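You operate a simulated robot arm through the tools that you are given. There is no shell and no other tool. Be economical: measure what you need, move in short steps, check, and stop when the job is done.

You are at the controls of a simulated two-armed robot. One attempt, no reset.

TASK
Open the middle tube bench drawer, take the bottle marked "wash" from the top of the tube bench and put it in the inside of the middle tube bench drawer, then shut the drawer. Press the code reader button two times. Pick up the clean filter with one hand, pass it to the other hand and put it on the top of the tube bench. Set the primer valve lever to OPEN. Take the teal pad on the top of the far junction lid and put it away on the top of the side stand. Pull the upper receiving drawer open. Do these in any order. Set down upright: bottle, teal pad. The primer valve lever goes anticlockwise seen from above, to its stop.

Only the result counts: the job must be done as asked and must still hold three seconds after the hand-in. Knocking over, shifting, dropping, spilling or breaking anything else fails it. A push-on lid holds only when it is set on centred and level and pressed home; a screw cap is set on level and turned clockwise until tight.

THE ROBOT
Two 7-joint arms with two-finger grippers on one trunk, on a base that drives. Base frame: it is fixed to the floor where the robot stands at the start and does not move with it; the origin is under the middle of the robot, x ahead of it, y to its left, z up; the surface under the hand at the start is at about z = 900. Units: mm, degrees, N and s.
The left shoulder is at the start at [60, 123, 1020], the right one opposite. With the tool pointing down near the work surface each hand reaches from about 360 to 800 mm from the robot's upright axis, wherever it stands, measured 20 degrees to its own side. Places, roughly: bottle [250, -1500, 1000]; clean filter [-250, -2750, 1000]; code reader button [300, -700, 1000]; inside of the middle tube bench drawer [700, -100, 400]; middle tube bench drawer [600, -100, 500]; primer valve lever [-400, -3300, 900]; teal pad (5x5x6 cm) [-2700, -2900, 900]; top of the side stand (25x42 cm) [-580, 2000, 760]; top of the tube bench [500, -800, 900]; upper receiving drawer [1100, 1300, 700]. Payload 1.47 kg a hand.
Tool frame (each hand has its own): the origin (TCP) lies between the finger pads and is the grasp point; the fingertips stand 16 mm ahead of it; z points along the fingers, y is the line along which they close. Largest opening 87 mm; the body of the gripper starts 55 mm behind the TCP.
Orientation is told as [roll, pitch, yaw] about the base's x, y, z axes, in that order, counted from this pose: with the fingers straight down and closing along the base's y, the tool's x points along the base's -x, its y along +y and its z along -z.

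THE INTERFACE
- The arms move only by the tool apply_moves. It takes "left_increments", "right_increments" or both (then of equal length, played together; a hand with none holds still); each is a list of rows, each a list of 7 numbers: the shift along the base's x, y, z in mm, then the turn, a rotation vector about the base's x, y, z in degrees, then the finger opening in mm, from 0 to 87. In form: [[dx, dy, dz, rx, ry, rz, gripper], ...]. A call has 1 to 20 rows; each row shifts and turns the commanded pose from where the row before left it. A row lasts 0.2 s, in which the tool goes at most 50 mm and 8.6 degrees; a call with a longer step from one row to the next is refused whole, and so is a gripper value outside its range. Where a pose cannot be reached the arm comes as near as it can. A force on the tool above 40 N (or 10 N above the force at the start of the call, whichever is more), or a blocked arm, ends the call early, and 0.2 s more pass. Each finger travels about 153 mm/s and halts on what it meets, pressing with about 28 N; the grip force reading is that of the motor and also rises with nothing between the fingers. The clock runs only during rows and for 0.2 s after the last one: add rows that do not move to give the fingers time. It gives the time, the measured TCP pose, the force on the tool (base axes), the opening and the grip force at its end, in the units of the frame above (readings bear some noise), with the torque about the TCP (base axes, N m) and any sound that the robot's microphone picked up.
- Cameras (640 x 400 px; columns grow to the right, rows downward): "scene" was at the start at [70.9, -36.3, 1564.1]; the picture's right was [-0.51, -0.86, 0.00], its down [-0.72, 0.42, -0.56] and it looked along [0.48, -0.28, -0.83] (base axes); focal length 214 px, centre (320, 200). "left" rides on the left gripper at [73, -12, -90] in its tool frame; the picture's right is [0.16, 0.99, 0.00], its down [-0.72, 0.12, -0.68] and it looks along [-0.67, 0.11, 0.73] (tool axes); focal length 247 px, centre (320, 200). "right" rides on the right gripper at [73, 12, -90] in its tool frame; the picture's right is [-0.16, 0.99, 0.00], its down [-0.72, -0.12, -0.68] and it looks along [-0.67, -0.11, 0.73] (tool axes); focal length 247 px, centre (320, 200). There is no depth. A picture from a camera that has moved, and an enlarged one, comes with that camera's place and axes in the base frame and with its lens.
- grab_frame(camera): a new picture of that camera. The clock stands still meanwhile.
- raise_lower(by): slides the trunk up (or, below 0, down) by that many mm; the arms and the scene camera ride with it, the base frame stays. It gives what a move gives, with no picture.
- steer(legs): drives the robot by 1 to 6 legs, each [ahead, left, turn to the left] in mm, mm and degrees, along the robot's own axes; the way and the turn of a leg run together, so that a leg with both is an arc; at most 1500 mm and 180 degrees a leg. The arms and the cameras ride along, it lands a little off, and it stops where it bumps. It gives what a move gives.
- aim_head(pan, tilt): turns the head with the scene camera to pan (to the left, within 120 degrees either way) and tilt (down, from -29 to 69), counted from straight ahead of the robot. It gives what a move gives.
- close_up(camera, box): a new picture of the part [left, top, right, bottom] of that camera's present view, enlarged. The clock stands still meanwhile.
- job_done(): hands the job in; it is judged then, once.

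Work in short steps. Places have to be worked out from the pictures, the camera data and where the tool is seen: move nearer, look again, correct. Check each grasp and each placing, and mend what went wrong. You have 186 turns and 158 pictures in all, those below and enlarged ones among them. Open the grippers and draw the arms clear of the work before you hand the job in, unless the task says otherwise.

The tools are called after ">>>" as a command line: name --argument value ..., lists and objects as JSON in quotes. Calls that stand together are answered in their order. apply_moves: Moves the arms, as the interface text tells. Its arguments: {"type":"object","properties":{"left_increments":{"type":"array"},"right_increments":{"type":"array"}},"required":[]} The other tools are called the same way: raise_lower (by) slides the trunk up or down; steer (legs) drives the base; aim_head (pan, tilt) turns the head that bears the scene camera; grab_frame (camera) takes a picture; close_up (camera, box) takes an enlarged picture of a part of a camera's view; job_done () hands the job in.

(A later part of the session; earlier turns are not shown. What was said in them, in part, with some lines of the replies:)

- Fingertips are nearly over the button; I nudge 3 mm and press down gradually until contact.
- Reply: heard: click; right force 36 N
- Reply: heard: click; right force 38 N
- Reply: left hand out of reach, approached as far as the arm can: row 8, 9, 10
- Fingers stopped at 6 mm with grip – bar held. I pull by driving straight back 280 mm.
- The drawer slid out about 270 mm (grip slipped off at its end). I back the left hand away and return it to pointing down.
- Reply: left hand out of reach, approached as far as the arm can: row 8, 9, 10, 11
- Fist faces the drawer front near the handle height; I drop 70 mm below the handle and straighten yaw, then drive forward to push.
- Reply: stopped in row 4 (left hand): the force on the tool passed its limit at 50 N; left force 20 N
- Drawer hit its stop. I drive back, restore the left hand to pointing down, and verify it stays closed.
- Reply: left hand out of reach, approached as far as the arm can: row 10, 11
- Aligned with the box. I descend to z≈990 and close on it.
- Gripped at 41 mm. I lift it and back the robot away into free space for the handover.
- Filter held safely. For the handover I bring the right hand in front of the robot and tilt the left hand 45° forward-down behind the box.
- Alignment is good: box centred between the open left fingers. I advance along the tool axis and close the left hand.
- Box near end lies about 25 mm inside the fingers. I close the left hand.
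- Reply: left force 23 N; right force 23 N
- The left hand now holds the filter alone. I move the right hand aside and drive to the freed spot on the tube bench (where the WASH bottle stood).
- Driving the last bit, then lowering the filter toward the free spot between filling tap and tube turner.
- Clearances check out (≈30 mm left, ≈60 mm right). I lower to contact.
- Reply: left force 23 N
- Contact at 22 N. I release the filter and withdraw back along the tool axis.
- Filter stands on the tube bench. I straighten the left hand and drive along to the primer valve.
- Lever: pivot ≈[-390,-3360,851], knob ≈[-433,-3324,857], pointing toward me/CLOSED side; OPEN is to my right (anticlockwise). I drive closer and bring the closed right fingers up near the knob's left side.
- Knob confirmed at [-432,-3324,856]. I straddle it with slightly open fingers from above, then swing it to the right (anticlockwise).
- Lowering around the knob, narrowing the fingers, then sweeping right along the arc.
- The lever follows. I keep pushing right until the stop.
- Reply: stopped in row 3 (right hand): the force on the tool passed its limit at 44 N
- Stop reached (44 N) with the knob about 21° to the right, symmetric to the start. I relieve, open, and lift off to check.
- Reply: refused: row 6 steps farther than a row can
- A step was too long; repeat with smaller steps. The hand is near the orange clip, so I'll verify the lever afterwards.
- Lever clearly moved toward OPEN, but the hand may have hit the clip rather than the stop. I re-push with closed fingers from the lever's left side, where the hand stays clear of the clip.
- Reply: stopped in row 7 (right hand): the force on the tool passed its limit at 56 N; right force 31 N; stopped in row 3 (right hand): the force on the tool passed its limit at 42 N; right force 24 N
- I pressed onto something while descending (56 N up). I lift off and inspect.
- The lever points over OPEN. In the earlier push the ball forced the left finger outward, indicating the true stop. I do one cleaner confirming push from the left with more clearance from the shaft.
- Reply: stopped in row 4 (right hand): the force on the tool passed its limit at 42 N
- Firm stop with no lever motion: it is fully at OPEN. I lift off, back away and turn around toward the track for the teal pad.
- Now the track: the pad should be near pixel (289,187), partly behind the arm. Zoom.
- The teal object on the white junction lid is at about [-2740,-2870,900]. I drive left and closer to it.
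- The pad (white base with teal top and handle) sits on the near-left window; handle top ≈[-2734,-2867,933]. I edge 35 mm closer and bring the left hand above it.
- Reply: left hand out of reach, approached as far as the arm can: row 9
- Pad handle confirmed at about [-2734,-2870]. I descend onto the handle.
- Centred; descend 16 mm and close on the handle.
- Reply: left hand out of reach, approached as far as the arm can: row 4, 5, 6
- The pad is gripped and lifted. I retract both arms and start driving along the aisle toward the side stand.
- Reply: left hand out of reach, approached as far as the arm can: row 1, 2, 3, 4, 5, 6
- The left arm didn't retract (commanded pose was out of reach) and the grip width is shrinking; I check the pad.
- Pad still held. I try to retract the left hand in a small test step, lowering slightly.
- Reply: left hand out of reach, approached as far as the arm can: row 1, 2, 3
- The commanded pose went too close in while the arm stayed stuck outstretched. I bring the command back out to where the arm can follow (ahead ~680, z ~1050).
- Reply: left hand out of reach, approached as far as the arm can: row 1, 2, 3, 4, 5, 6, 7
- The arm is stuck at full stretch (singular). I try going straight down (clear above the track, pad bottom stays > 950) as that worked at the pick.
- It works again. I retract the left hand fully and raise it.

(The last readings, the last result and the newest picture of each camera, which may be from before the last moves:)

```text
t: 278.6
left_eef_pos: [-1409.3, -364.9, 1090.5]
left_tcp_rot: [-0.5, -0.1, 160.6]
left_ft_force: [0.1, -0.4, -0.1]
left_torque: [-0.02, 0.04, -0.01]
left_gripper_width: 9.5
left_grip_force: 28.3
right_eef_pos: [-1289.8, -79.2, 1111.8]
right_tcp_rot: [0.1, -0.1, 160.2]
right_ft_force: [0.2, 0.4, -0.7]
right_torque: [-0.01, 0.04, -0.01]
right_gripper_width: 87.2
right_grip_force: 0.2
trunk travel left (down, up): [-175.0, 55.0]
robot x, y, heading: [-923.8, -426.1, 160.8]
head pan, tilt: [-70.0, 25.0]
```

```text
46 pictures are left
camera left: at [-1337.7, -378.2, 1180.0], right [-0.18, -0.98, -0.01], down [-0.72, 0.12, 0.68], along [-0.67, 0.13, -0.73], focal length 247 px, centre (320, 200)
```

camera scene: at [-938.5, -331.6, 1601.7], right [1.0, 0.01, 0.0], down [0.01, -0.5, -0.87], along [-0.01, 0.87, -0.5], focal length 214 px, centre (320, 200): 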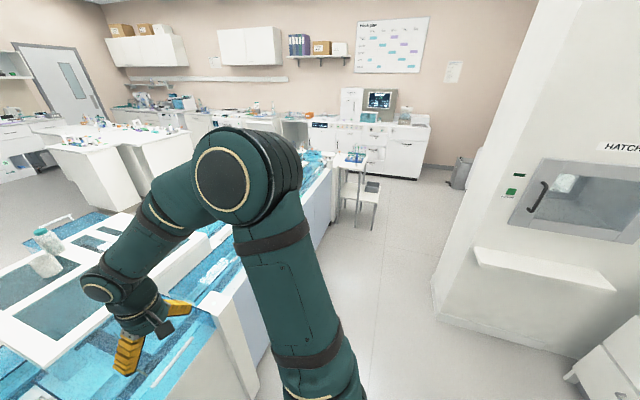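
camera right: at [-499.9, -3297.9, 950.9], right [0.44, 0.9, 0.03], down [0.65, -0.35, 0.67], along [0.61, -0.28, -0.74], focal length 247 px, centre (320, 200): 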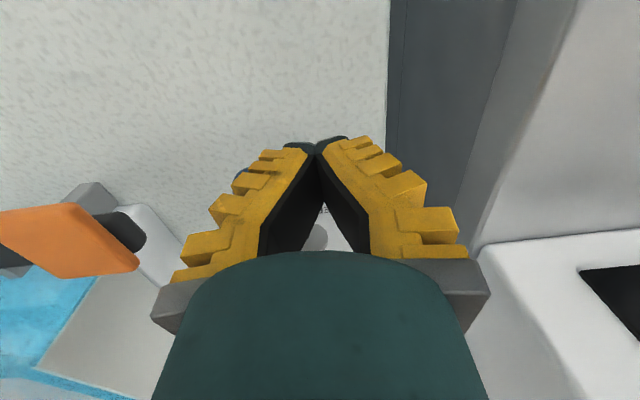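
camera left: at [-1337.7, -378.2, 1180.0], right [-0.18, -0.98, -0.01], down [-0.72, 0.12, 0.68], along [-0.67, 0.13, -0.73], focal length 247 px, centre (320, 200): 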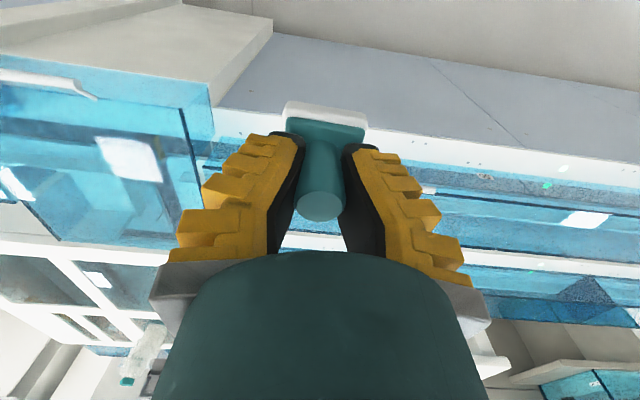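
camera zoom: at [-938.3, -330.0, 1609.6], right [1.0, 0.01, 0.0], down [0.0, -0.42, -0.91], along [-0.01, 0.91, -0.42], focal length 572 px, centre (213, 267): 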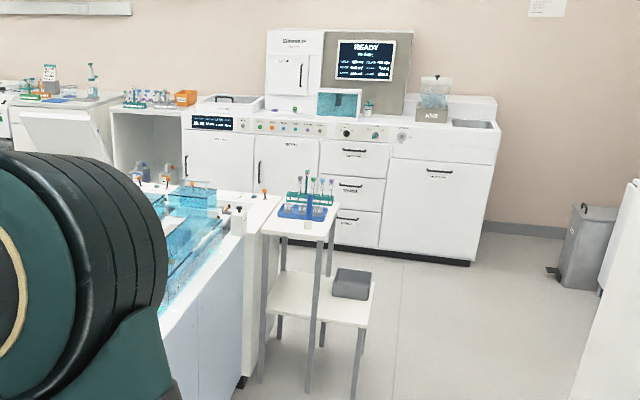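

Grip is stable. The side stand top: near edge at s≈-1505, free near end; a lower shelf juts into the aisle, so I approach it end-on. I turn to heading ~71.6° and drive along the aisle.

>>> steer --legs '[[0, 0, -89], [1250, 0, 0]]'

>>> aim_head --pan 15 --tilt 45

>>> grab_frame --camera "scene"

```text
t: 288.7
left_eef_pos: [-534.2, 1252.6, 1089.3]
left_tcp_rot: [-0.6, -0.2, 73.7]
left_ft_force: [-0.4, 0.6, 0.3]
left_torque: [0.01, 0.04, 0.0]
left_gripper_width: 9.4
left_grip_force: 28.0
right_eef_pos: [-243.3, 1146.6, 1111.9]
right_tcp_rot: [-0.1, -0.2, 73.2]
right_ft_force: [-0.3, 0.6, 0.4]
right_torque: [-0.02, 0.03, 0.04]
right_gripper_width: 87.2
right_grip_force: 0.0
trunk travel left (down, up): [-175.0, 55.0]
robot x, y, heading: [-572.2, 768.2, 73.5]
head pan, tilt: [-70.0, 25.0]
```

```text
t: 290.2
left_eef_pos: [-534.1, 1250.6, 1089.5]
left_tcp_rot: [-0.5, -0.2, 73.7]
left_ft_force: [-0.3, 0.3, 0.0]
left_torque: [0.01, 0.02, -0.01]
left_gripper_width: 9.2
left_grip_force: 28.1
right_eef_pos: [-243.9, 1146.8, 1113.4]
right_tcp_rot: [0.0, -0.1, 73.1]
right_ft_force: [-0.3, -0.2, 0.6]
right_torque: [-0.02, -0.01, -0.02]
right_gripper_width: 86.8
right_grip_force: 0.1
trunk travel left (down, up): [-175.0, 55.0]
robot x, y, heading: [-568.7, 771.2, 73.6]
head pan, tilt: [15.0, 45.0]
```

```text
45 pictures are left
camera scene: at [-564.8, 857.9, 1579.1], right [1.0, -0.03, 0.0], down [-0.02, -0.71, -0.71], along [0.02, 0.71, -0.71], focal length 214 px, centre (320, 200)
```

scene: 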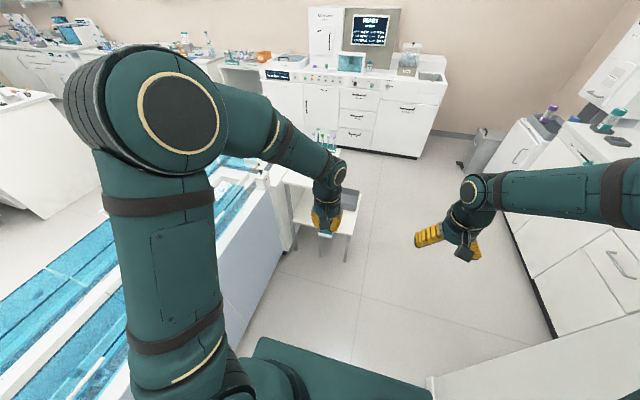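

I look to the right to see the near obstacle and the receiving bench.

>>> aim_head --pan -60 --tilt 45

>>> grab_frame --camera "scene"

>>> aim_head --pan 60 --tilt 60

>>> grab_frame --camera "scene"

```text
t: 291.7
left_eef_pos: [-534.2, 1251.8, 1089.9]
left_tcp_rot: [-0.6, -0.2, 73.7]
left_ft_force: [-0.6, -0.1, -0.8]
left_torque: [-0.02, -0.02, 0.03]
left_gripper_width: 9.3
left_grip_force: 28.1
right_eef_pos: [-243.3, 1145.2, 1111.9]
right_tcp_rot: [-0.1, -0.1, 73.2]
right_ft_force: [0.0, -0.5, 0.3]
right_torque: [-0.04, 0.0, -0.01]
right_gripper_width: 87.0
right_grip_force: 0.1
trunk travel left (down, up): [-175.0, 55.0]
robot x, y, heading: [-566.9, 765.3, 73.5]
head pan, tilt: [-60.0, 45.0]
```

```text
44 pictures are left
camera scene: at [-487.9, 795.7, 1579.1], right [0.24, -0.97, 0.0], down [-0.69, -0.17, -0.71], along [0.69, 0.17, -0.71], focal length 214 px, centre (320, 200)
```

scene: 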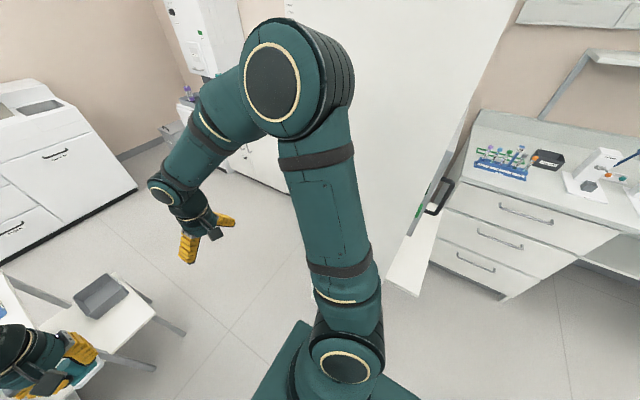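

```text
t: 293.7
left_eef_pos: [-534.7, 1251.8, 1089.9]
left_tcp_rot: [-0.5, -0.2, 73.7]
left_ft_force: [-0.4, -1.0, -1.1]
left_torque: [-0.03, -0.01, 0.07]
left_gripper_width: 9.6
left_grip_force: 28.0
right_eef_pos: [-243.9, 1147.4, 1112.6]
right_tcp_rot: [0.0, -0.1, 73.1]
right_ft_force: [-0.5, -0.5, 0.8]
right_torque: [0.0, -0.01, 0.01]
right_gripper_width: 87.0
right_grip_force: 0.0
trunk travel left (down, up): [-175.0, 55.0]
robot x, y, heading: [-569.9, 767.6, 73.7]
head pan, tilt: [60.0, 60.0]
```

```text
43 pictures are left
camera scene: at [-612.8, 825.0, 1559.6], right [0.72, 0.69, 0.0], down [0.6, -0.63, -0.5], along [-0.34, 0.36, -0.87], focal length 214 px, centre (320, 200)
```

scene: 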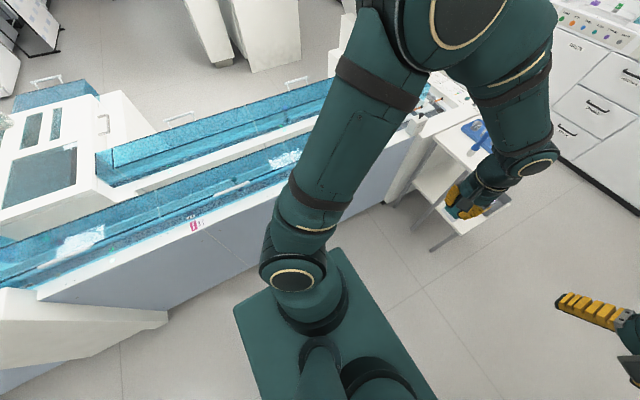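

Clearances are fine (track ~150 mm to the left). I drive ahead 440 and left 70, then look at the stand top.

>>> steer --legs '[[440, 70, 0]]'

>>> aim_head --pan 40 --tilt 50

>>> grab_frame --camera "scene"

>>> grab_frame --camera "left"

```text
t: 296.4
left_eef_pos: [-484.0, 1693.4, 1089.8]
left_tcp_rot: [-0.6, -0.3, 74.3]
left_ft_force: [-0.3, 0.4, -0.5]
left_torque: [0.01, 0.0, 0.0]
left_gripper_width: 9.3
left_grip_force: 27.5
right_eef_pos: [-192.1, 1589.5, 1113.2]
right_tcp_rot: [0.0, -0.2, 73.8]
right_ft_force: [0.2, 1.1, -0.3]
right_torque: [-0.01, 0.02, 0.0]
right_gripper_width: 87.2
right_grip_force: 0.0
trunk travel left (down, up): [-175.0, 55.0]
robot x, y, heading: [-517.0, 1208.3, 74.4]
head pan, tilt: [60.0, 60.0]
```

```text
t: 297.2
left_eef_pos: [-484.0, 1691.4, 1088.2]
left_tcp_rot: [-0.7, -0.1, 74.4]
left_ft_force: [0.8, 0.6, -0.5]
left_torque: [0.02, 0.02, 0.0]
left_gripper_width: 9.2
left_grip_force: 27.8
right_eef_pos: [-192.8, 1589.2, 1113.3]
right_tcp_rot: [0.0, 0.0, 73.7]
right_ft_force: [0.3, 0.0, 0.4]
right_torque: [0.01, 0.0, 0.0]
right_gripper_width: 86.8
right_grip_force: 0.1
trunk travel left (down, up): [-175.0, 55.0]
robot x, y, heading: [-512.3, 1209.5, 73.9]
head pan, tilt: [40.0, 50.0]
```

```text
42 pictures are left
camera scene: at [-543.8, 1286.9, 1572.1], right [0.91, 0.41, 0.0], down [0.31, -0.7, -0.64], along [-0.26, 0.59, -0.77], focal length 214 px, centre (320, 200)
```

scene: 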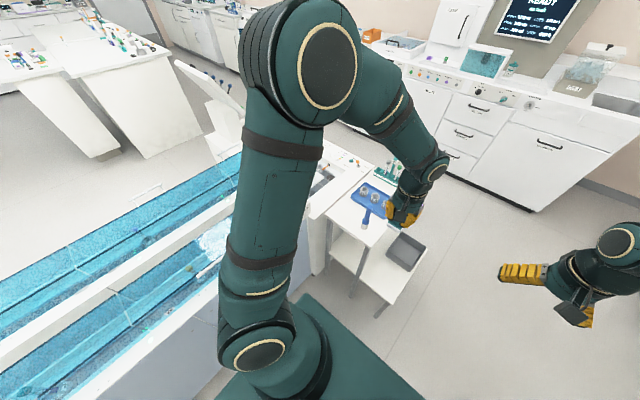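

```text
41 pictures are left
camera left: at [-494.5, 1619.0, 1180.0], right [-0.99, 0.12, -0.01], down [0.08, 0.73, 0.68], along [0.09, 0.68, -0.73], focal length 247 px, centre (320, 200)
```

left: 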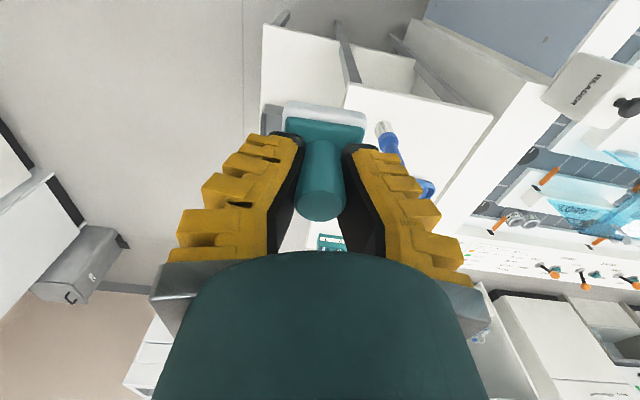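

I zoom on the stand top to find the free area.

>>> close_up --camera "scene" --box '[310, 150, 430, 250]'

```text
4.00 times, centred on (370, 200) of scene
camera zoom: at [-543.8, 1286.9, 1572.1], right [0.91, 0.41, 0.0], down [0.31, -0.7, -0.64], along [-0.26, 0.59, -0.77], focal length 858 px, centre (120, 200)
```

zoom: 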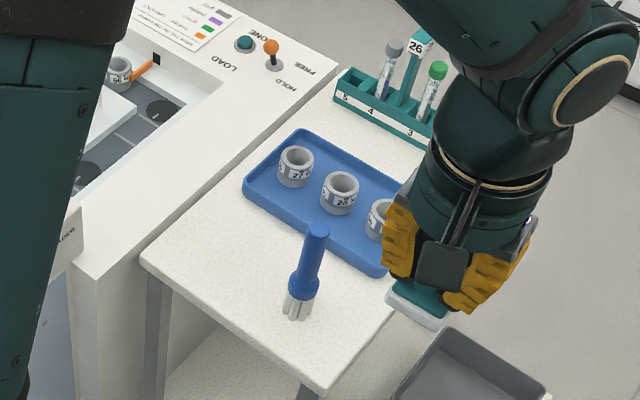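

Free area is the near-left part of the stand top: I choose [-655,1876] (clear of the brush at [-575,1842] and the blue tray). Lower the trunk and move over it.

>>> raise_lower --by -100

>>> apply_moves --left_increments '[[-28.5, 30.7, 0, 0, 0, 0, 5], [-28.5, 30.7, 0, 0, 0, 0, 5], [-28.5, 30.7, 0, 0, 0, 0, 5], [-28.5, 30.7, 0, 0, 0, 0, 5], [-28.5, 30.7, 0, 0, 0, 0, 5], [-28.5, 30.7, 0, 0, 0, 0, 5], [0, 0, 0, 0, 0, 0, 5]]'

>>> grab_frame --camera "left"

>>> close_up --camera "scene" --box '[280, 130, 440, 250]'

```text
t: 298.6
left_eef_pos: [-484.1, 1691.1, 989.2]
left_tcp_rot: [-0.6, -0.1, 74.3]
left_ft_force: [0.6, -0.3, -0.4]
left_torque: [0.02, -0.01, 0.01]
left_gripper_width: 9.4
left_grip_force: 28.1
right_eef_pos: [-192.9, 1589.7, 1013.1]
right_tcp_rot: [0.0, -0.1, 73.6]
right_ft_force: [0.3, 0.1, 0.4]
right_torque: [0.0, 0.01, 0.01]
right_gripper_width: 86.9
right_grip_force: 0.0
trunk travel left (down, up): [-75.0, 155.0]
robot x, y, heading: [-515.7, 1208.1, 74.1]
head pan, tilt: [40.0, 50.0]
```

```text
t: 300.2
left_eef_pos: [-653.5, 1875.7, 992.6]
left_tcp_rot: [-0.6, -0.2, 74.2]
left_ft_force: [-0.3, 0.2, 0.5]
left_torque: [0.0, 0.03, 0.01]
left_gripper_width: 9.5
left_grip_force: 28.5
right_eef_pos: [-191.0, 1588.3, 1012.3]
right_tcp_rot: [0.0, -0.1, 73.7]
right_ft_force: [0.5, -0.4, 0.0]
right_torque: [0.0, 0.03, -0.01]
right_gripper_width: 87.0
right_grip_force: 0.0
trunk travel left (down, up): [-75.0, 155.0]
robot x, y, heading: [-517.1, 1206.1, 74.0]
head pan, tilt: [40.0, 50.0]
```

```text
39 pictures are left
camera left: at [-664.4, 1802.9, 1082.3], right [-0.99, 0.12, -0.01], down [0.08, 0.73, 0.68], along [0.09, 0.68, -0.73], focal length 247 px, centre (320, 200)
```

left: 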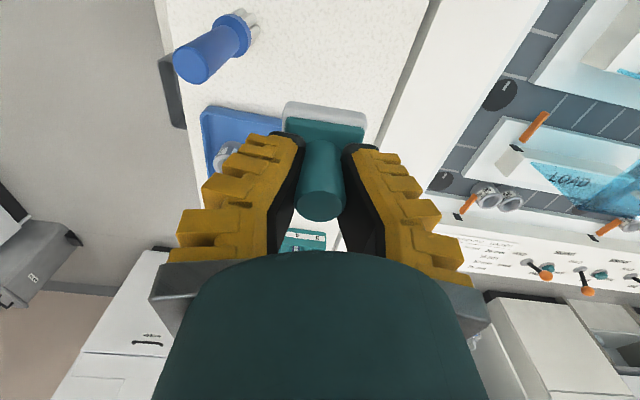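

```text
3.33 times, centred on (360, 190) of scene
camera zoom: at [-543.4, 1286.5, 1472.2], right [0.91, 0.41, 0.0], down [0.31, -0.7, -0.64], along [-0.26, 0.59, -0.77], focal length 715 px, centre (187, 233)
```

zoom: 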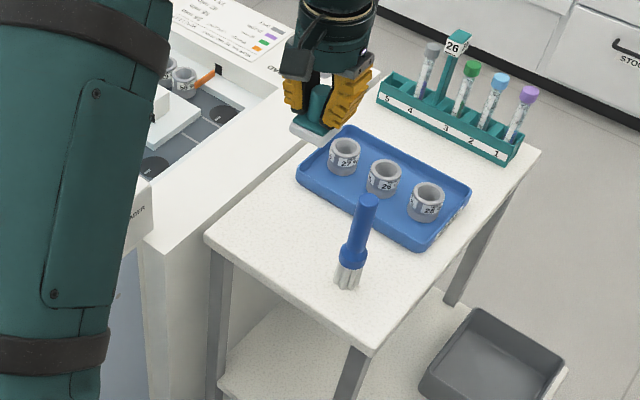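

Position checks out. I lower to contact.

>>> apply_moves --left_increments '[[0, 0, -40, 0, 0, 0, 5], [0, 0, -40, 0, 0, 0, 5], [0, 0, -40, 0, 0, 0, 5], [0, 0, -25, 0, 0, 0, 5], [0, 0, -10, 0, 0, 0, 5], [0, 0, -5, 0, 0, 0, 5], [0, 0, -5, 0, 0, 0, 5], [0, 0, -5, 0, 0, 0, 5], [0, 0, 0, 0, 0, 0, 5]]'

>>> close_up --camera "scene" --box '[280, 130, 440, 250]'

>>> grab_frame --camera "left"

```text
t: 302.2
left_eef_pos: [-656.5, 1876.4, 820.6]
left_tcp_rot: [-0.6, -0.3, 74.4]
left_ft_force: [0.6, 1.0, -0.5]
left_torque: [0.02, 0.0, 0.02]
left_gripper_width: 9.5
left_grip_force: 28.1
right_eef_pos: [-193.0, 1589.8, 1012.7]
right_tcp_rot: [0.0, -0.2, 73.7]
right_ft_force: [0.3, 0.0, 0.0]
right_torque: [-0.01, -0.02, 0.02]
right_gripper_width: 86.8
right_grip_force: 0.0
trunk travel left (down, up): [-75.0, 155.0]
robot x, y, heading: [-514.9, 1209.2, 73.9]
head pan, tilt: [40.0, 50.0]
```

```text
3.33 times, centred on (360, 190) of scene
camera zoom: at [-543.8, 1286.9, 1472.2], right [0.91, 0.41, 0.0], down [0.31, -0.7, -0.64], along [-0.26, 0.59, -0.77], focal length 715 px, centre (187, 233)
```

zoom: 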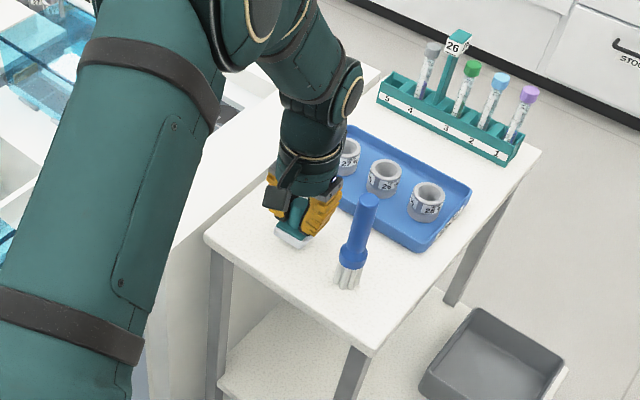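

```text
36 pictures are left
camera left: at [-665.6, 1803.0, 910.2], right [-0.99, 0.12, -0.01], down [0.08, 0.73, 0.68], along [0.09, 0.68, -0.73], focal length 247 px, centre (320, 200)
```

left: 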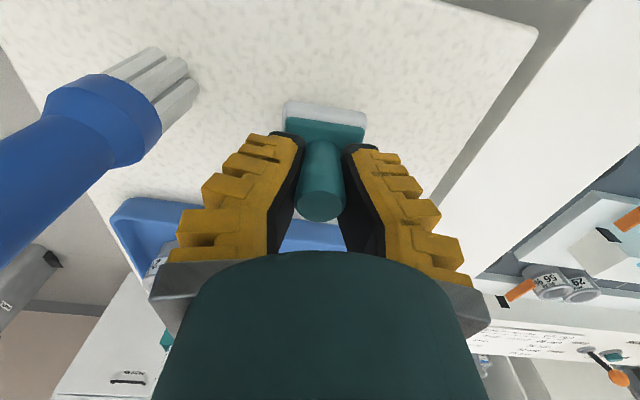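

Still a little above; continue down in small steps.

>>> apply_moves --left_increments '[[0, 0, -4, 0, 0, 0, 5], [0, 0, -4, 0, 0, 0, 5], [0, 0, -4, 0, 0, 0, 5], [0, 0, -3, 0, 0, 0, 5], [0, 0, -3, 0, 0, 0, 5]]'

```text
t: 303.4
left_eef_pos: [-655.1, 1876.5, 804.8]
left_tcp_rot: [-0.5, -0.5, 74.3]
left_ft_force: [-2.6, -4.3, 31.5]
left_torque: [-0.09, 0.11, -0.01]
left_gripper_width: 14.4
left_grip_force: 28.0
right_eef_pos: [-191.6, 1587.7, 1012.5]
right_tcp_rot: [0.1, -0.1, 73.8]
right_ft_force: [0.4, 0.0, -0.3]
right_torque: [-0.02, 0.0, 0.01]
right_gripper_width: 87.0
right_grip_force: 0.0
trunk travel left (down, up): [-75.0, 155.0]
robot x, y, heading: [-514.4, 1206.6, 74.0]
head pan, tilt: [40.0, 50.0]
```

Contact (31 N). I ease up 3 mm, open, lift off and check.

>>> apply_moves --left_increments '[[0, 0, 2, 0, 0, 0, 14], [0, 0, 0, 0, 0, 0, 22], [0, 0, 0, 0, 0, 0, 32], [0, 0, 0, 0, 0, 0, 42], [0, 0, 0, 0, 0, 0, 42], [0, 0, 20, 0, 0, 0, 42], [0, 0, 40, 0, 0, 0, 42], [0, 0, 40, 0, 0, 0, 42], [0, 0, 40, 0, 0, 0, 42]]'

>>> grab_frame --camera "left"

```text
t: 305.4
left_eef_pos: [-653.4, 1876.3, 945.7]
left_tcp_rot: [-0.6, -0.2, 74.3]
left_ft_force: [0.4, 0.1, 0.4]
left_torque: [0.0, 0.0, 0.01]
left_gripper_width: 47.9
left_grip_force: 4.4
right_eef_pos: [-192.2, 1589.2, 1013.1]
right_tcp_rot: [0.2, -0.1, 73.7]
right_ft_force: [-0.5, 0.2, -0.7]
right_torque: [0.0, -0.01, 0.01]
right_gripper_width: 87.0
right_grip_force: 0.1
trunk travel left (down, up): [-75.0, 155.0]
robot x, y, heading: [-512.9, 1207.6, 74.0]
head pan, tilt: [40.0, 50.0]
```

```text
35 pictures are left
camera left: at [-662.6, 1803.0, 1035.7], right [-0.99, 0.12, -0.01], down [0.08, 0.73, 0.68], along [0.09, 0.68, -0.73], focal length 247 px, centre (320, 200)
```

left: 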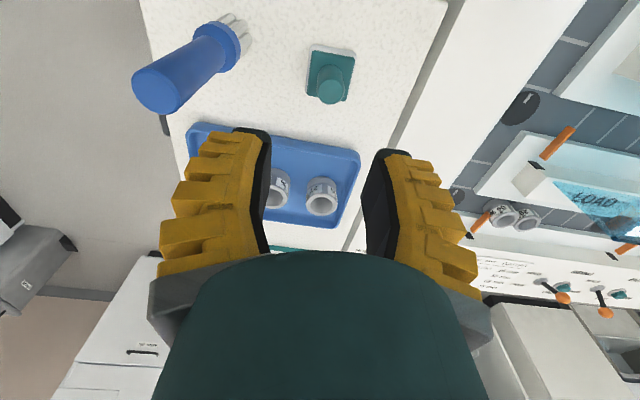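

Pad stands upright on the side stand. I withdraw the left arm and look to the right for the receiving drawers.

>>> apply_moves --left_increments '[[0, 0, 40, 0, 0, 0, 42], [28.5, -30.7, 10, 0, 0, 0, 42], [28.5, -30.7, 0, 0, 0, 0, 42], [28.5, -30.7, 0, 0, 0, 0, 42], [28.5, -30.7, 0, 0, 0, 0, 42], [28.5, -30.7, 0, 0, 0, 0, 42], [28.5, -30.7, 0, 0, 0, 0, 42]]'

>>> aim_head --pan -75 --tilt 25

>>> grab_frame --camera "scene"

>>> aim_head --pan -40 --tilt 40

>>> grab_frame --camera "scene"

```text
t: 307.0
left_eef_pos: [-483.9, 1689.6, 994.5]
left_tcp_rot: [-0.5, -0.4, 74.3]
left_ft_force: [-0.1, 0.5, -0.4]
left_torque: [0.02, 0.02, -0.02]
left_gripper_width: 47.6
left_grip_force: 3.7
right_eef_pos: [-191.3, 1589.7, 1012.3]
right_tcp_rot: [0.1, -0.1, 73.8]
right_ft_force: [0.4, 0.7, 0.3]
right_torque: [0.01, -0.02, 0.01]
right_gripper_width: 86.9
right_grip_force: 0.0
trunk travel left (down, up): [-75.0, 155.0]
robot x, y, heading: [-513.8, 1207.5, 74.1]
head pan, tilt: [40.0, 50.0]
```

```text
t: 308.9
left_eef_pos: [-483.2, 1691.0, 995.7]
left_tcp_rot: [-0.6, -0.2, 74.3]
left_ft_force: [-0.2, 0.2, -1.2]
left_torque: [0.02, -0.02, -0.02]
left_gripper_width: 47.6
left_grip_force: 3.6
right_eef_pos: [-192.0, 1590.6, 1012.5]
right_tcp_rot: [0.1, 0.0, 73.7]
right_ft_force: [-0.2, 0.2, 0.5]
right_torque: [0.0, -0.02, 0.01]
right_gripper_width: 87.0
right_grip_force: 0.2
trunk travel left (down, up): [-75.0, 155.0]
robot x, y, heading: [-516.3, 1204.7, 74.0]
head pan, tilt: [-75.0, 25.0]
```

```text
34 pictures are left
camera scene: at [-420.2, 1215.2, 1509.6], right [-0.02, -1.0, 0.0], down [-0.42, 0.01, -0.91], along [0.91, -0.01, -0.42], focal length 214 px, centre (320, 200)
```

scene: 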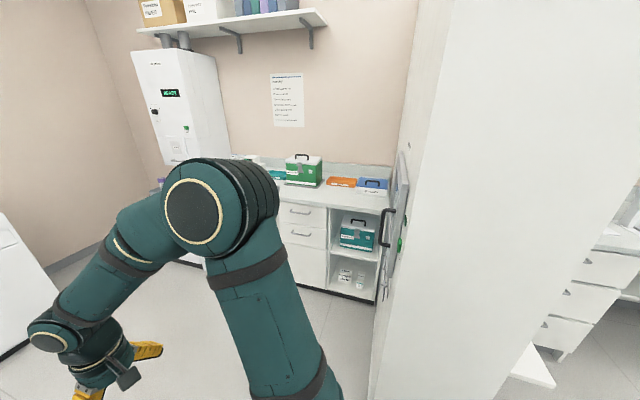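

```text
t: 309.9
left_eef_pos: [-484.3, 1692.2, 995.2]
left_tcp_rot: [-0.6, -0.2, 74.3]
left_ft_force: [0.8, 0.0, -0.6]
left_torque: [0.03, 0.0, 0.02]
left_gripper_width: 47.5
left_grip_force: 3.9
right_eef_pos: [-191.8, 1589.3, 1012.0]
right_tcp_rot: [-0.1, -0.1, 73.7]
right_ft_force: [-0.4, 0.6, 0.1]
right_torque: [0.01, -0.01, 0.0]
right_gripper_width: 87.2
right_grip_force: 0.1
trunk travel left (down, up): [-75.0, 155.0]
robot x, y, heading: [-517.0, 1208.6, 73.8]
head pan, tilt: [-40.0, 40.0]
```

```text
33 pictures are left
camera scene: at [-441.9, 1264.3, 1486.4], right [0.56, -0.83, 0.0], down [-0.53, -0.36, -0.77], along [0.63, 0.43, -0.64], focal length 214 px, centre (320, 200)
```

scene: 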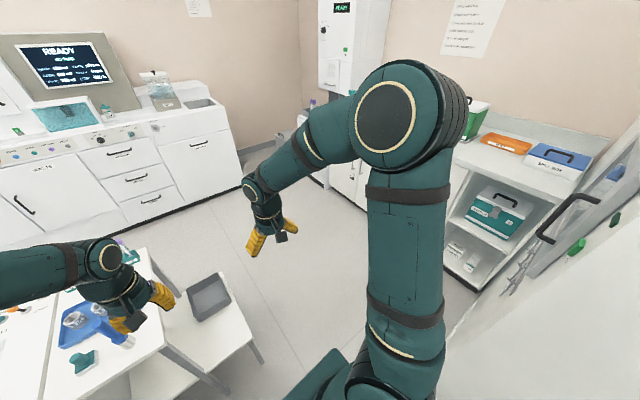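

The upper receiving drawer is on the bench beyond, handle ≈[992,1365,~760]. The passage between stand shelf and hatch cabinet is ~890 mm wide, so I line up diagonally (heading ~27°) and check before passing.

>>> steer --legs '[[0, -80, 0], [0, 0, -46.8]]'

>>> aim_head --pan 0 --tilt 60

>>> grab_frame --camera "scene"

```text
t: 313.4
left_eef_pos: [-65.9, 1497.0, 995.4]
left_tcp_rot: [-0.6, -0.2, 27.7]
left_ft_force: [-0.1, -0.8, 0.7]
left_torque: [-0.02, 0.02, 0.02]
left_gripper_width: 47.6
left_grip_force: 4.1
right_eef_pos: [58.6, 1215.4, 1012.0]
right_tcp_rot: [0.1, -0.1, 27.2]
right_ft_force: [-0.2, 0.2, 0.1]
right_torque: [-0.03, -0.01, 0.02]
right_gripper_width: 87.0
right_grip_force: 0.0
trunk travel left (down, up): [-75.0, 155.0]
robot x, y, heading: [-438.0, 1184.1, 27.7]
head pan, tilt: [-40.0, 40.0]
```

```text
t: 314.5
left_eef_pos: [-67.7, 1496.7, 995.9]
left_tcp_rot: [-0.6, -0.2, 27.7]
left_ft_force: [-0.6, 0.6, 0.0]
left_torque: [0.02, 0.01, 0.01]
left_gripper_width: 47.6
left_grip_force: 4.2
right_eef_pos: [59.1, 1214.3, 1012.2]
right_tcp_rot: [0.0, -0.1, 27.3]
right_ft_force: [-0.7, -0.7, 0.2]
right_torque: [0.01, 0.0, 0.01]
right_gripper_width: 87.0
right_grip_force: 0.1
trunk travel left (down, up): [-75.0, 155.0]
robot x, y, heading: [-442.5, 1184.8, 27.6]
head pan, tilt: [0.0, 60.0]
```

```text
32 pictures are left
camera scene: at [-371.6, 1221.0, 1459.6], right [0.46, -0.89, 0.0], down [-0.77, -0.4, -0.5], along [0.44, 0.23, -0.87], focal length 214 px, centre (320, 200)
```

scene: 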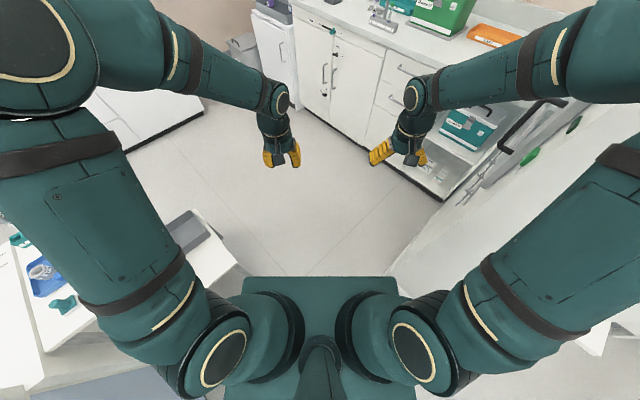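

The passage looks clear. I drive through ahead 800 mm.

>>> steer --legs '[[400, 0, 0], [400, 0, 0]]'

>>> steer --legs '[[0, 0, -46]]'

>>> grab_frame --camera "scene"

>>> grab_frame --camera "left"

```text
t: 319.0
left_eef_pos: [641.0, 1851.9, 995.5]
left_tcp_rot: [-0.7, -0.2, 26.9]
left_ft_force: [0.7, 0.6, -0.7]
left_torque: [-0.02, 0.01, 0.02]
left_gripper_width: 47.8
left_grip_force: 4.0
right_eef_pos: [763.8, 1570.0, 1012.7]
right_tcp_rot: [0.0, 0.0, 26.5]
right_ft_force: [-0.2, -0.7, 0.8]
right_torque: [-0.02, 0.01, 0.0]
right_gripper_width: 86.9
right_grip_force: 0.0
trunk travel left (down, up): [-75.0, 155.0]
robot x, y, heading: [267.5, 1546.2, 26.7]
head pan, tilt: [0.0, 60.0]
```

```text
t: 321.5
left_eef_pos: [744.2, 1487.1, 996.5]
left_tcp_rot: [-0.6, -0.2, -19.0]
left_ft_force: [0.4, 0.2, 0.3]
left_torque: [-0.02, -0.02, 0.0]
left_gripper_width: 47.8
left_grip_force: 3.5
right_eef_pos: [626.4, 1202.5, 1012.4]
right_tcp_rot: [0.1, -0.2, -19.7]
right_ft_force: [0.2, -1.0, -0.2]
right_torque: [0.03, -0.01, 0.0]
right_gripper_width: 86.8
right_grip_force: 0.1
trunk travel left (down, up): [-75.0, 155.0]
robot x, y, heading: [264.2, 1548.4, -19.4]
head pan, tilt: [0.0, 60.0]
```

```text
31 pictures are left
camera scene: at [335.8, 1521.1, 1459.6], right [-0.33, -0.94, 0.0], down [-0.82, 0.29, -0.5], along [0.47, -0.17, -0.87], focal length 214 px, centre (320, 200)
```

scene: 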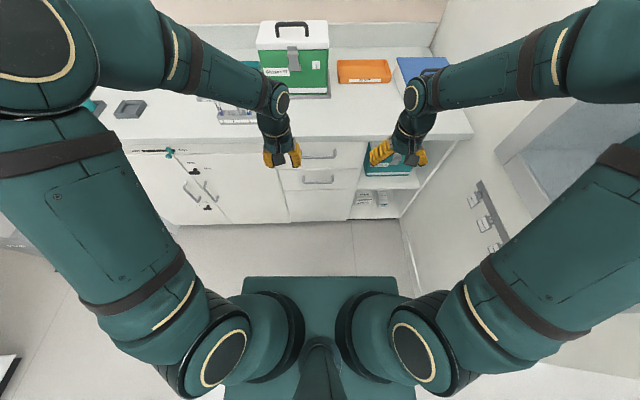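

```text
30 pictures are left
camera left: at [671.0, 1501.1, 1085.2], right [0.17, 0.98, -0.01], down [0.72, -0.12, 0.68], along [0.67, -0.13, -0.73], focal length 247 px, centre (320, 200)
```

left: 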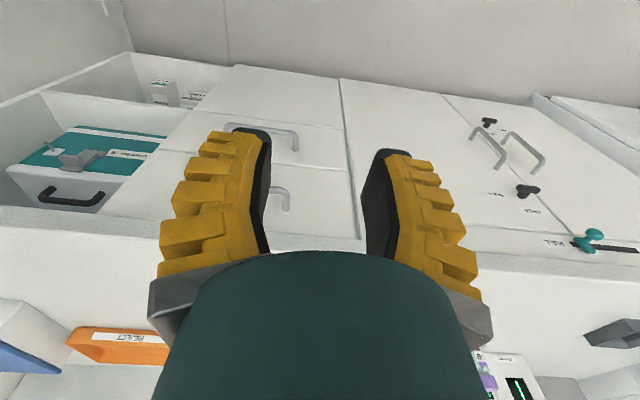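

The upper receiving handle is at about [868,1337,828], lower at z≈660. I shift right, raise the trunk, and bring the left hand into the same forward-pointing, vertical-closing pose.

>>> steer --legs '[[0, -110, 1]]'

>>> raise_lower --by 150

>>> apply_moves --left_increments '[[4.1, -1.4, -24.2, -2.58, -7.76, 0, 60], [4.1, -1.4, -24.2, -2.58, -7.76, 0, 60], [4.1, -1.4, -24.2, -2.58, -7.76, 0, 60], [4.1, -1.4, -24.2, -2.58, -7.76, 0, 60], [4.1, -1.4, -24.2, -2.58, -7.76, 0, 60], [4.1, -1.4, -24.2, -2.58, -7.76, 0, 60], [4.1, -1.4, -24.2, -2.58, -7.76, 0, 60], [4.1, -1.4, -24.2, -2.58, -7.76, 0, 60], [4.1, -1.4, -24.2, -2.58, -7.76, 0, 60], [4.1, -1.4, -24.2, -2.58, -7.76, 0, 60], [4.1, -1.4, -24.2, -2.58, -7.76, 0, 60], [0, 0, 0, 0, 0, 0, 60]]'

```text
t: 323.1
left_eef_pos: [710.0, 1389.8, 995.8]
left_tcp_rot: [-0.5, -0.2, -18.3]
left_ft_force: [-0.4, -0.6, 0.2]
left_torque: [0.0, 0.04, 0.0]
left_gripper_width: 47.7
left_grip_force: 3.5
right_eef_pos: [595.0, 1104.8, 1013.0]
right_tcp_rot: [0.1, -0.1, -18.9]
right_ft_force: [0.2, -0.3, 0.5]
right_torque: [-0.01, 0.01, 0.0]
right_gripper_width: 87.0
right_grip_force: 0.0
trunk travel left (down, up): [-75.0, 155.0]
robot x, y, heading: [229.3, 1439.5, -18.9]
head pan, tilt: [0.0, 60.0]
```

```text
t: 324.9
left_eef_pos: [710.1, 1391.2, 1145.1]
left_tcp_rot: [-0.6, -0.3, -18.4]
left_ft_force: [-0.1, 0.0, -0.2]
left_torque: [-0.03, -0.01, -0.02]
left_gripper_width: 47.9
left_grip_force: 4.3
right_eef_pos: [595.5, 1104.8, 1161.7]
right_tcp_rot: [0.0, -0.1, -18.9]
right_ft_force: [-0.2, -0.6, -0.2]
right_torque: [-0.01, 0.03, -0.03]
right_gripper_width: 86.9
right_grip_force: 0.0
trunk travel left (down, up): [-225.0, 5.0]
robot x, y, heading: [230.7, 1445.3, -18.5]
head pan, tilt: [0.0, 60.0]
```

```text
t: 327.5
left_eef_pos: [756.1, 1373.4, 880.1]
left_tcp_rot: [-174.9, -89.7, 155.9]
left_ft_force: [-0.7, 0.5, -0.8]
left_torque: [0.0, -0.03, -0.03]
left_gripper_width: 64.9
left_grip_force: 3.4
right_eef_pos: [595.6, 1105.9, 1163.9]
right_tcp_rot: [-0.1, -0.1, -18.9]
right_ft_force: [-0.9, -0.8, 0.2]
right_torque: [0.02, -0.02, -0.02]
right_gripper_width: 86.9
right_grip_force: 0.0
trunk travel left (down, up): [-225.0, 5.0]
robot x, y, heading: [229.2, 1445.9, -18.8]
head pan, tilt: [0.0, 60.0]
```

Pitch reached cleanly. Now roll to close vertically and move to handle height.

>>> apply_moves --left_increments '[[3, -1, -4.7, 7.76, -2.58, 0, 60], [3, -1, -4.7, 7.76, -2.58, 0, 60], [3, -1, -4.7, 7.76, -2.58, 0, 60], [3, -1, -4.7, 7.76, -2.58, 0, 60], [3, -1, -4.7, 7.76, -2.58, 0, 60], [3, -1, -4.7, 7.76, -2.58, 0, 60], [3, -1, -4.7, 7.76, -2.58, 0, 60], [3, -1, -4.7, 7.76, -2.58, 0, 60], [3, -1, -4.7, 7.76, -2.58, 0, 60], [3, -1, -4.7, 7.76, -2.58, 0, 60], [3, -1, -4.7, 7.76, -2.58, 0, 60], [0, 0, 0, 0, 0, 0, 60]]'

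>>> grab_frame --camera "left"

>>> grab_frame --camera "scene"

```text
t: 330.1
left_eef_pos: [788.9, 1364.4, 826.3]
left_tcp_rot: [89.4, 0.0, -108.6]
left_ft_force: [0.6, -0.7, -0.1]
left_torque: [-0.01, -0.02, 0.02]
left_gripper_width: 64.4
left_grip_force: 3.5
right_eef_pos: [595.6, 1104.3, 1162.6]
right_tcp_rot: [0.0, -0.1, -18.8]
right_ft_force: [0.8, -0.6, -0.2]
right_torque: [-0.01, -0.01, -0.02]
right_gripper_width: 87.3
right_grip_force: 0.0
trunk travel left (down, up): [-225.0, 5.0]
robot x, y, heading: [227.7, 1442.7, -18.4]
head pan, tilt: [0.0, 60.0]
```

```text
29 pictures are left
camera left: at [725.9, 1462.5, 817.2], right [0.06, 0.15, 0.99], down [-0.87, -0.47, 0.12], along [0.48, -0.87, 0.1], focal length 247 px, centre (320, 200)
```

left: 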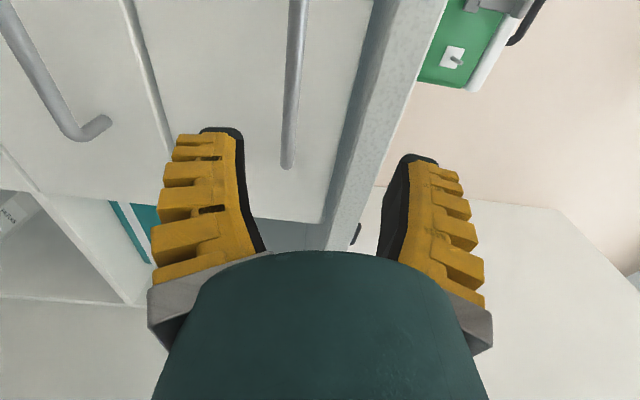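

```text
28 pictures are left
camera scene: at [301.1, 1419.7, 1609.6], right [-0.32, -0.95, 0.0], down [-0.82, 0.27, -0.5], along [0.47, -0.16, -0.87], focal length 214 px, centre (320, 200)
```

scene: 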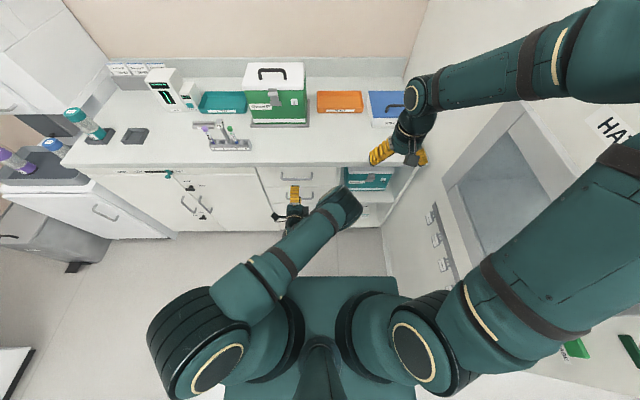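

Bar is ~19 mm below the finger centre (z≈807). I lower, narrow the opening, and advance onto the bar.

>>> apply_moves --left_increments '[[0, 0, -19, 0.6, 0, 0, 38], [0, 0, 0, 0, 0, 0, 38], [14.8, -4.9, 0, 0, 0, 0, 38], [14.8, -4.9, 0, 0, 0, 0, 38], [14.8, -4.9, 0, 0, 0, 0, 38], [14.8, -4.9, 0, 0, 0, 0, 38], [0, 0, 0, 0, 0, 0, 38]]'

>>> grab_frame --camera "left"

```text
t: 331.7
left_eef_pos: [849.4, 1345.2, 808.3]
left_tcp_rot: [89.2, 0.4, -108.6]
left_ft_force: [-0.4, 0.0, -0.2]
left_torque: [-0.02, 0.01, -0.03]
left_gripper_width: 43.6
left_grip_force: 4.6
right_eef_pos: [595.7, 1105.1, 1162.5]
right_tcp_rot: [0.0, -0.1, -18.9]
right_ft_force: [-0.4, -0.8, -0.1]
right_torque: [-0.02, -0.05, 0.02]
right_gripper_width: 86.8
right_grip_force: 0.1
trunk travel left (down, up): [-225.0, 5.0]
robot x, y, heading: [227.7, 1446.7, -18.6]
head pan, tilt: [0.0, 60.0]
```

```text
27 pictures are left
camera left: at [786.1, 1442.8, 799.5], right [0.06, 0.14, 0.99], down [-0.87, -0.47, 0.12], along [0.48, -0.87, 0.09], focal length 247 px, centre (320, 200)
```

left: 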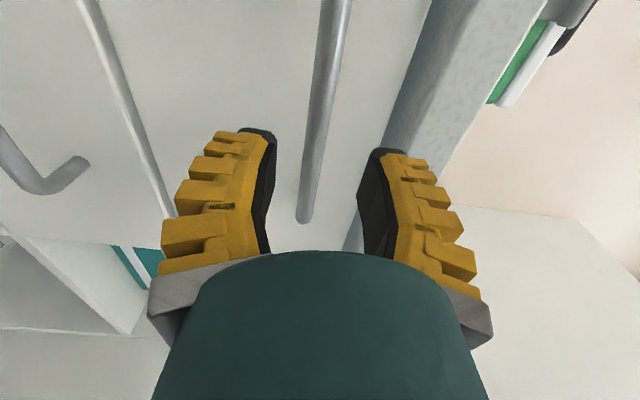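

Bar is centred; advance 14 mm more and close.

>>> apply_moves --left_increments '[[7, -2.3, -1, 0, 0, 0, 38], [7, -2.3, 0, 0, 0, 0, 38], [0, 0, 0, 0, 0, 0, 20], [0, 0, 0, 0, 0, 0, 0], [0, 0, 0, 0, 0, 0, 0], [0, 0, 0, 0, 0, 0, 0]]'

```text
t: 333.1
left_eef_pos: [862.7, 1342.3, 808.3]
left_tcp_rot: [89.1, 0.5, -108.6]
left_ft_force: [-6.6, 1.8, -2.5]
left_torque: [0.0, 0.05, 0.06]
left_gripper_width: 0.0
left_grip_force: 28.1
right_eef_pos: [594.0, 1105.2, 1162.1]
right_tcp_rot: [-0.1, -0.1, -18.9]
right_ft_force: [-0.3, -0.3, -0.9]
right_torque: [0.01, -0.01, -0.01]
right_gripper_width: 87.0
right_grip_force: 0.0
trunk travel left (down, up): [-225.0, 5.0]
robot x, y, heading: [227.7, 1446.4, -18.6]
head pan, tilt: [0.0, 60.0]
```

Fingers closed fully – they slipped in front of the bar. I look and re-open to go deeper.

>>> apply_moves --left_increments '[[-9.5, 3.2, 0, 0, 0, 0, 0], [-9.5, 3.2, 0, 0, 0, 0, 38], [0, 0, 0, 0, 0, 0, 38], [0, 0, 0, 0, 0, 0, 38]]'

>>> grab_frame --camera "left"

```text
t: 334.1
left_eef_pos: [844.0, 1347.6, 807.5]
left_tcp_rot: [89.2, 0.5, -108.6]
left_ft_force: [0.2, 0.2, 1.3]
left_torque: [0.01, -0.01, -0.01]
left_gripper_width: 43.8
left_grip_force: 3.9
right_eef_pos: [594.8, 1103.6, 1162.3]
right_tcp_rot: [0.0, -0.1, -18.8]
right_ft_force: [-0.2, -0.1, 0.0]
right_torque: [0.02, 0.01, 0.0]
right_gripper_width: 87.1
right_grip_force: 0.1
trunk travel left (down, up): [-225.0, 5.0]
robot x, y, heading: [225.5, 1448.6, -18.4]
head pan, tilt: [0.0, 60.0]
```

```text
26 pictures are left
camera left: at [780.7, 1445.6, 798.5], right [0.06, 0.14, 0.99], down [-0.87, -0.47, 0.12], along [0.48, -0.87, 0.09], focal length 247 px, centre (320, 200)
```

left: 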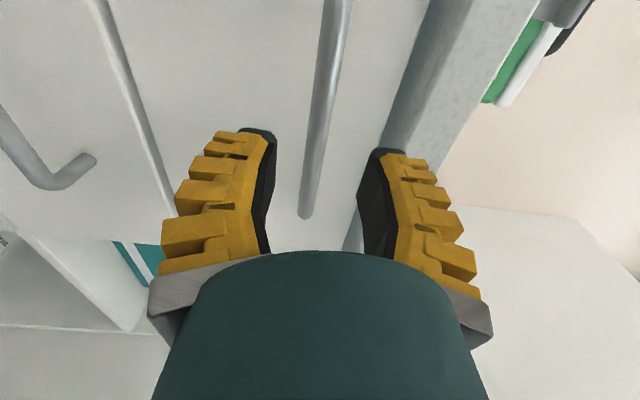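

Triangulating the bar from two wrist views puts it at N≈410, so I need ~37 mm deeper from here.

>>> apply_moves --left_increments '[[11.7, -3.9, -1, 0, 0, 0, 38], [11.7, -3.9, -1, 0, 0, 0, 38], [11.7, -3.9, 0, 0, 0, 0, 38], [0, 0, 0, 0, 0, 0, 38], [0, 0, 0, 0, 0, 0, 20], [0, 0, 0, 0, 0, 0, 0], [0, 0, 0, 0, 0, 0, 0], [0, 0, 0, 0, 0, 0, 0]]'

```text
t: 335.9
left_eef_pos: [876.7, 1335.9, 805.5]
left_tcp_rot: [89.2, 0.5, -108.7]
left_ft_force: [-2.6, 0.9, 2.0]
left_torque: [-0.13, 0.04, 0.03]
left_gripper_width: 7.5
left_grip_force: 30.1
right_eef_pos: [595.6, 1105.1, 1163.3]
right_tcp_rot: [0.1, -0.1, -18.9]
right_ft_force: [-0.8, -0.5, 0.8]
right_torque: [-0.01, 0.0, 0.01]
right_gripper_width: 87.0
right_grip_force: 0.0
trunk travel left (down, up): [-225.0, 5.0]
robot x, y, heading: [230.2, 1443.4, -18.6]
head pan, tilt: [0.0, 60.0]
```

Bar gripped (7.5 mm). I pull by driving straight back 220 mm.

>>> steer --legs '[[-220, 0, 0]]'

>>> grab_frame --camera "scene"

```text
t: 337.6
left_eef_pos: [666.8, 1405.1, 805.3]
left_tcp_rot: [89.3, 0.5, -108.8]
left_ft_force: [0.4, 1.3, -1.2]
left_torque: [-0.08, 0.04, 0.01]
left_gripper_width: 5.8
left_grip_force: 30.1
right_eef_pos: [384.1, 1174.8, 1163.0]
right_tcp_rot: [0.0, -0.1, -19.0]
right_ft_force: [0.9, 0.4, 0.8]
right_torque: [0.01, -0.02, -0.01]
right_gripper_width: 87.0
right_grip_force: 0.0
trunk travel left (down, up): [-225.0, 5.0]
robot x, y, heading: [15.6, 1515.5, -18.4]
head pan, tilt: [0.0, 60.0]
```

```text
25 pictures are left
camera scene: at [89.6, 1490.7, 1609.6], right [-0.32, -0.95, 0.0], down [-0.82, 0.28, -0.5], along [0.47, -0.16, -0.87], focal length 214 px, centre (320, 200)
```

scene: 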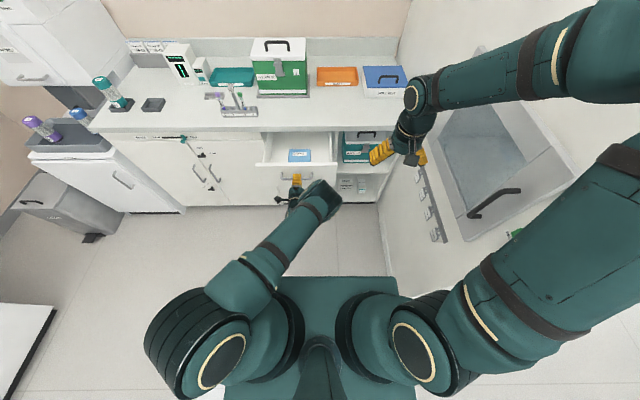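

Drawer is out 220 mm, still gripped. I pull a bit more with the arm.

>>> apply_moves --left_increments '[[-14, 4.7, 0, 0, 0, 0, 0], [-14, 4.7, 0, 0, 0, 0, 0], [-14, 4.7, 0, 0, 0, 0, 0], [-14, 4.7, 0, 0, 0, 0, 0], [-14, 4.7, 0, 0, 0, 0, 0]]'

```text
t: 338.8
left_eef_pos: [595.2, 1428.2, 804.4]
left_tcp_rot: [89.3, 0.5, -108.8]
left_ft_force: [-0.8, -3.3, 6.2]
left_torque: [-0.1, -0.01, 0.38]
left_gripper_width: 5.8
left_grip_force: 30.7
right_eef_pos: [383.8, 1175.6, 1163.4]
right_tcp_rot: [0.0, -0.1, -19.0]
right_ft_force: [0.1, -0.7, -0.1]
right_torque: [0.04, -0.01, -0.04]
right_gripper_width: 86.6
right_grip_force: 0.0
trunk travel left (down, up): [-225.0, 5.0]
robot x, y, heading: [17.4, 1513.0, -18.6]
head pan, tilt: [0.0, 60.0]
```

Pulled ~295 mm. I release, back off, and view.

>>> apply_moves --left_increments '[[0, 0, 0, 0, 0, 0, 20], [0, 0, 0, 0, 0, 0, 38], [0, 0, 0, 0, 0, 0, 38], [-14, 4.7, 0, 0, 0, 0, 38], [-18, 6, 0, 0, 0, 0, 38], [-18, 6, 0, 0, 0, 0, 38]]'

>>> steer --legs '[[-60, 0, 0]]'

>>> grab_frame --camera "scene"

```text
t: 340.2
left_eef_pos: [546.1, 1446.5, 804.7]
left_tcp_rot: [89.3, 0.4, -108.8]
left_ft_force: [-0.9, -0.7, -0.2]
left_torque: [0.01, -0.01, 0.0]
left_gripper_width: 43.6
left_grip_force: 4.5
right_eef_pos: [383.6, 1175.1, 1162.4]
right_tcp_rot: [0.0, -0.2, -18.9]
right_ft_force: [-0.5, -0.4, -0.6]
right_torque: [-0.01, -0.01, 0.01]
right_gripper_width: 87.3
right_grip_force: 0.0
trunk travel left (down, up): [-225.0, 5.0]
robot x, y, heading: [18.4, 1514.6, -18.7]
head pan, tilt: [0.0, 60.0]
```

```text
t: 341.1
left_eef_pos: [488.7, 1465.1, 805.3]
left_tcp_rot: [89.2, 0.5, -108.6]
left_ft_force: [-0.4, 0.5, 0.2]
left_torque: [-0.01, 0.04, 0.01]
left_gripper_width: 43.7
left_grip_force: 4.4
right_eef_pos: [325.8, 1194.3, 1163.8]
right_tcp_rot: [0.0, -0.2, -19.0]
right_ft_force: [-0.6, 0.4, 0.9]
right_torque: [0.01, -0.04, 0.0]
right_gripper_width: 86.6
right_grip_force: 0.0
trunk travel left (down, up): [-225.0, 5.0]
robot x, y, heading: [-39.3, 1534.5, -18.5]
head pan, tilt: [0.0, 60.0]
```

```text
24 pictures are left
camera scene: at [31.5, 1510.2, 1609.7], right [-0.32, -0.95, 0.0], down [-0.82, 0.28, -0.5], along [0.47, -0.16, -0.87], focal length 214 px, centre (320, 200)
```

scene: 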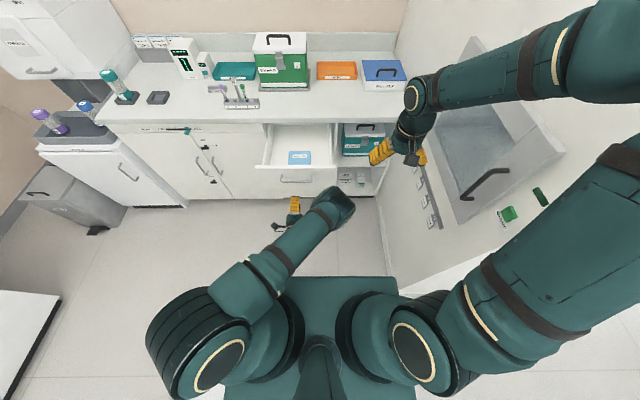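

Drawer is open and hands are clear. A quick last look toward the stand to confirm nothing was disturbed.

>>> aim_head --pan 120 --tilt 40

>>> grab_frame --camera "scene"

```text
t: 343.1
left_eef_pos: [489.9, 1464.8, 805.5]
left_tcp_rot: [89.2, 0.5, -108.7]
left_ft_force: [-0.3, 0.0, -0.1]
left_torque: [0.0, 0.0, -0.01]
left_gripper_width: 44.0
left_grip_force: 4.0
right_eef_pos: [327.7, 1194.2, 1162.2]
right_tcp_rot: [0.0, 0.0, -19.0]
right_ft_force: [0.0, -0.3, 0.4]
right_torque: [-0.01, 0.01, 0.01]
right_gripper_width: 86.9
right_grip_force: 0.1
trunk travel left (down, up): [-225.0, 5.0]
robot x, y, heading: [-40.6, 1532.5, -18.9]
head pan, tilt: [120.0, 40.0]
```

```text
23 pictures are left
camera scene: at [-46.2, 1614.2, 1636.3], right [0.98, 0.2, 0.0], down [0.13, -0.63, -0.77], along [-0.15, 0.75, -0.64], focal length 214 px, centre (320, 200)
```

scene: 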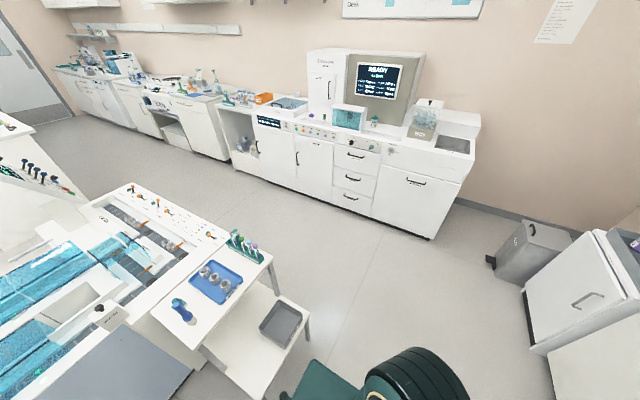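

I zoom to confirm the pad on the stand.

>>> close_up --camera "scene" --box '[120, 220, 320, 370]'

```text
2.67 times, centred on (220, 295) of scene
camera zoom: at [-46.2, 1614.2, 1636.3], right [0.98, 0.2, 0.0], down [0.13, -0.63, -0.77], along [-0.15, 0.75, -0.64], focal length 572 px, centre (587, -53)
```

zoom: 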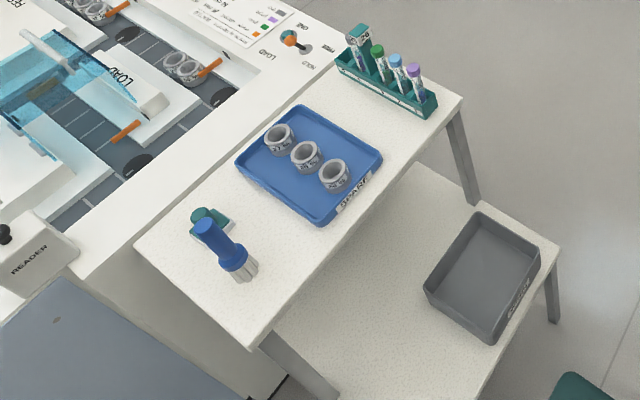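

The pad stands upright on the stand behind the brush, and everything else there is undisturbed. All tasks are done and both hands are empty and clear, so I hand in.

>>> job_done

```text
The job is handed in.
```

I completed every task and handed the job in:

- **Wash bottle:** it stands upright in the middle tube bench drawer, and the drawer is shut against its stop.
- **Code reader:** I pressed the button twice and heard a click each time.
- **Clean filter:** I passed it from the right hand to the left and set it on the tube bench.
- **Primer valve lever:** it is at OPEN, turned anticlockwise to its stop. While re-checking the stop, I pressed down on it once by accident (about 56 N). The photos afterwards show nothing out of place.
- **Teal pad:** it stands upright on the side stand.
- **Upper receiving drawer:** I pulled it open about 295 mm.
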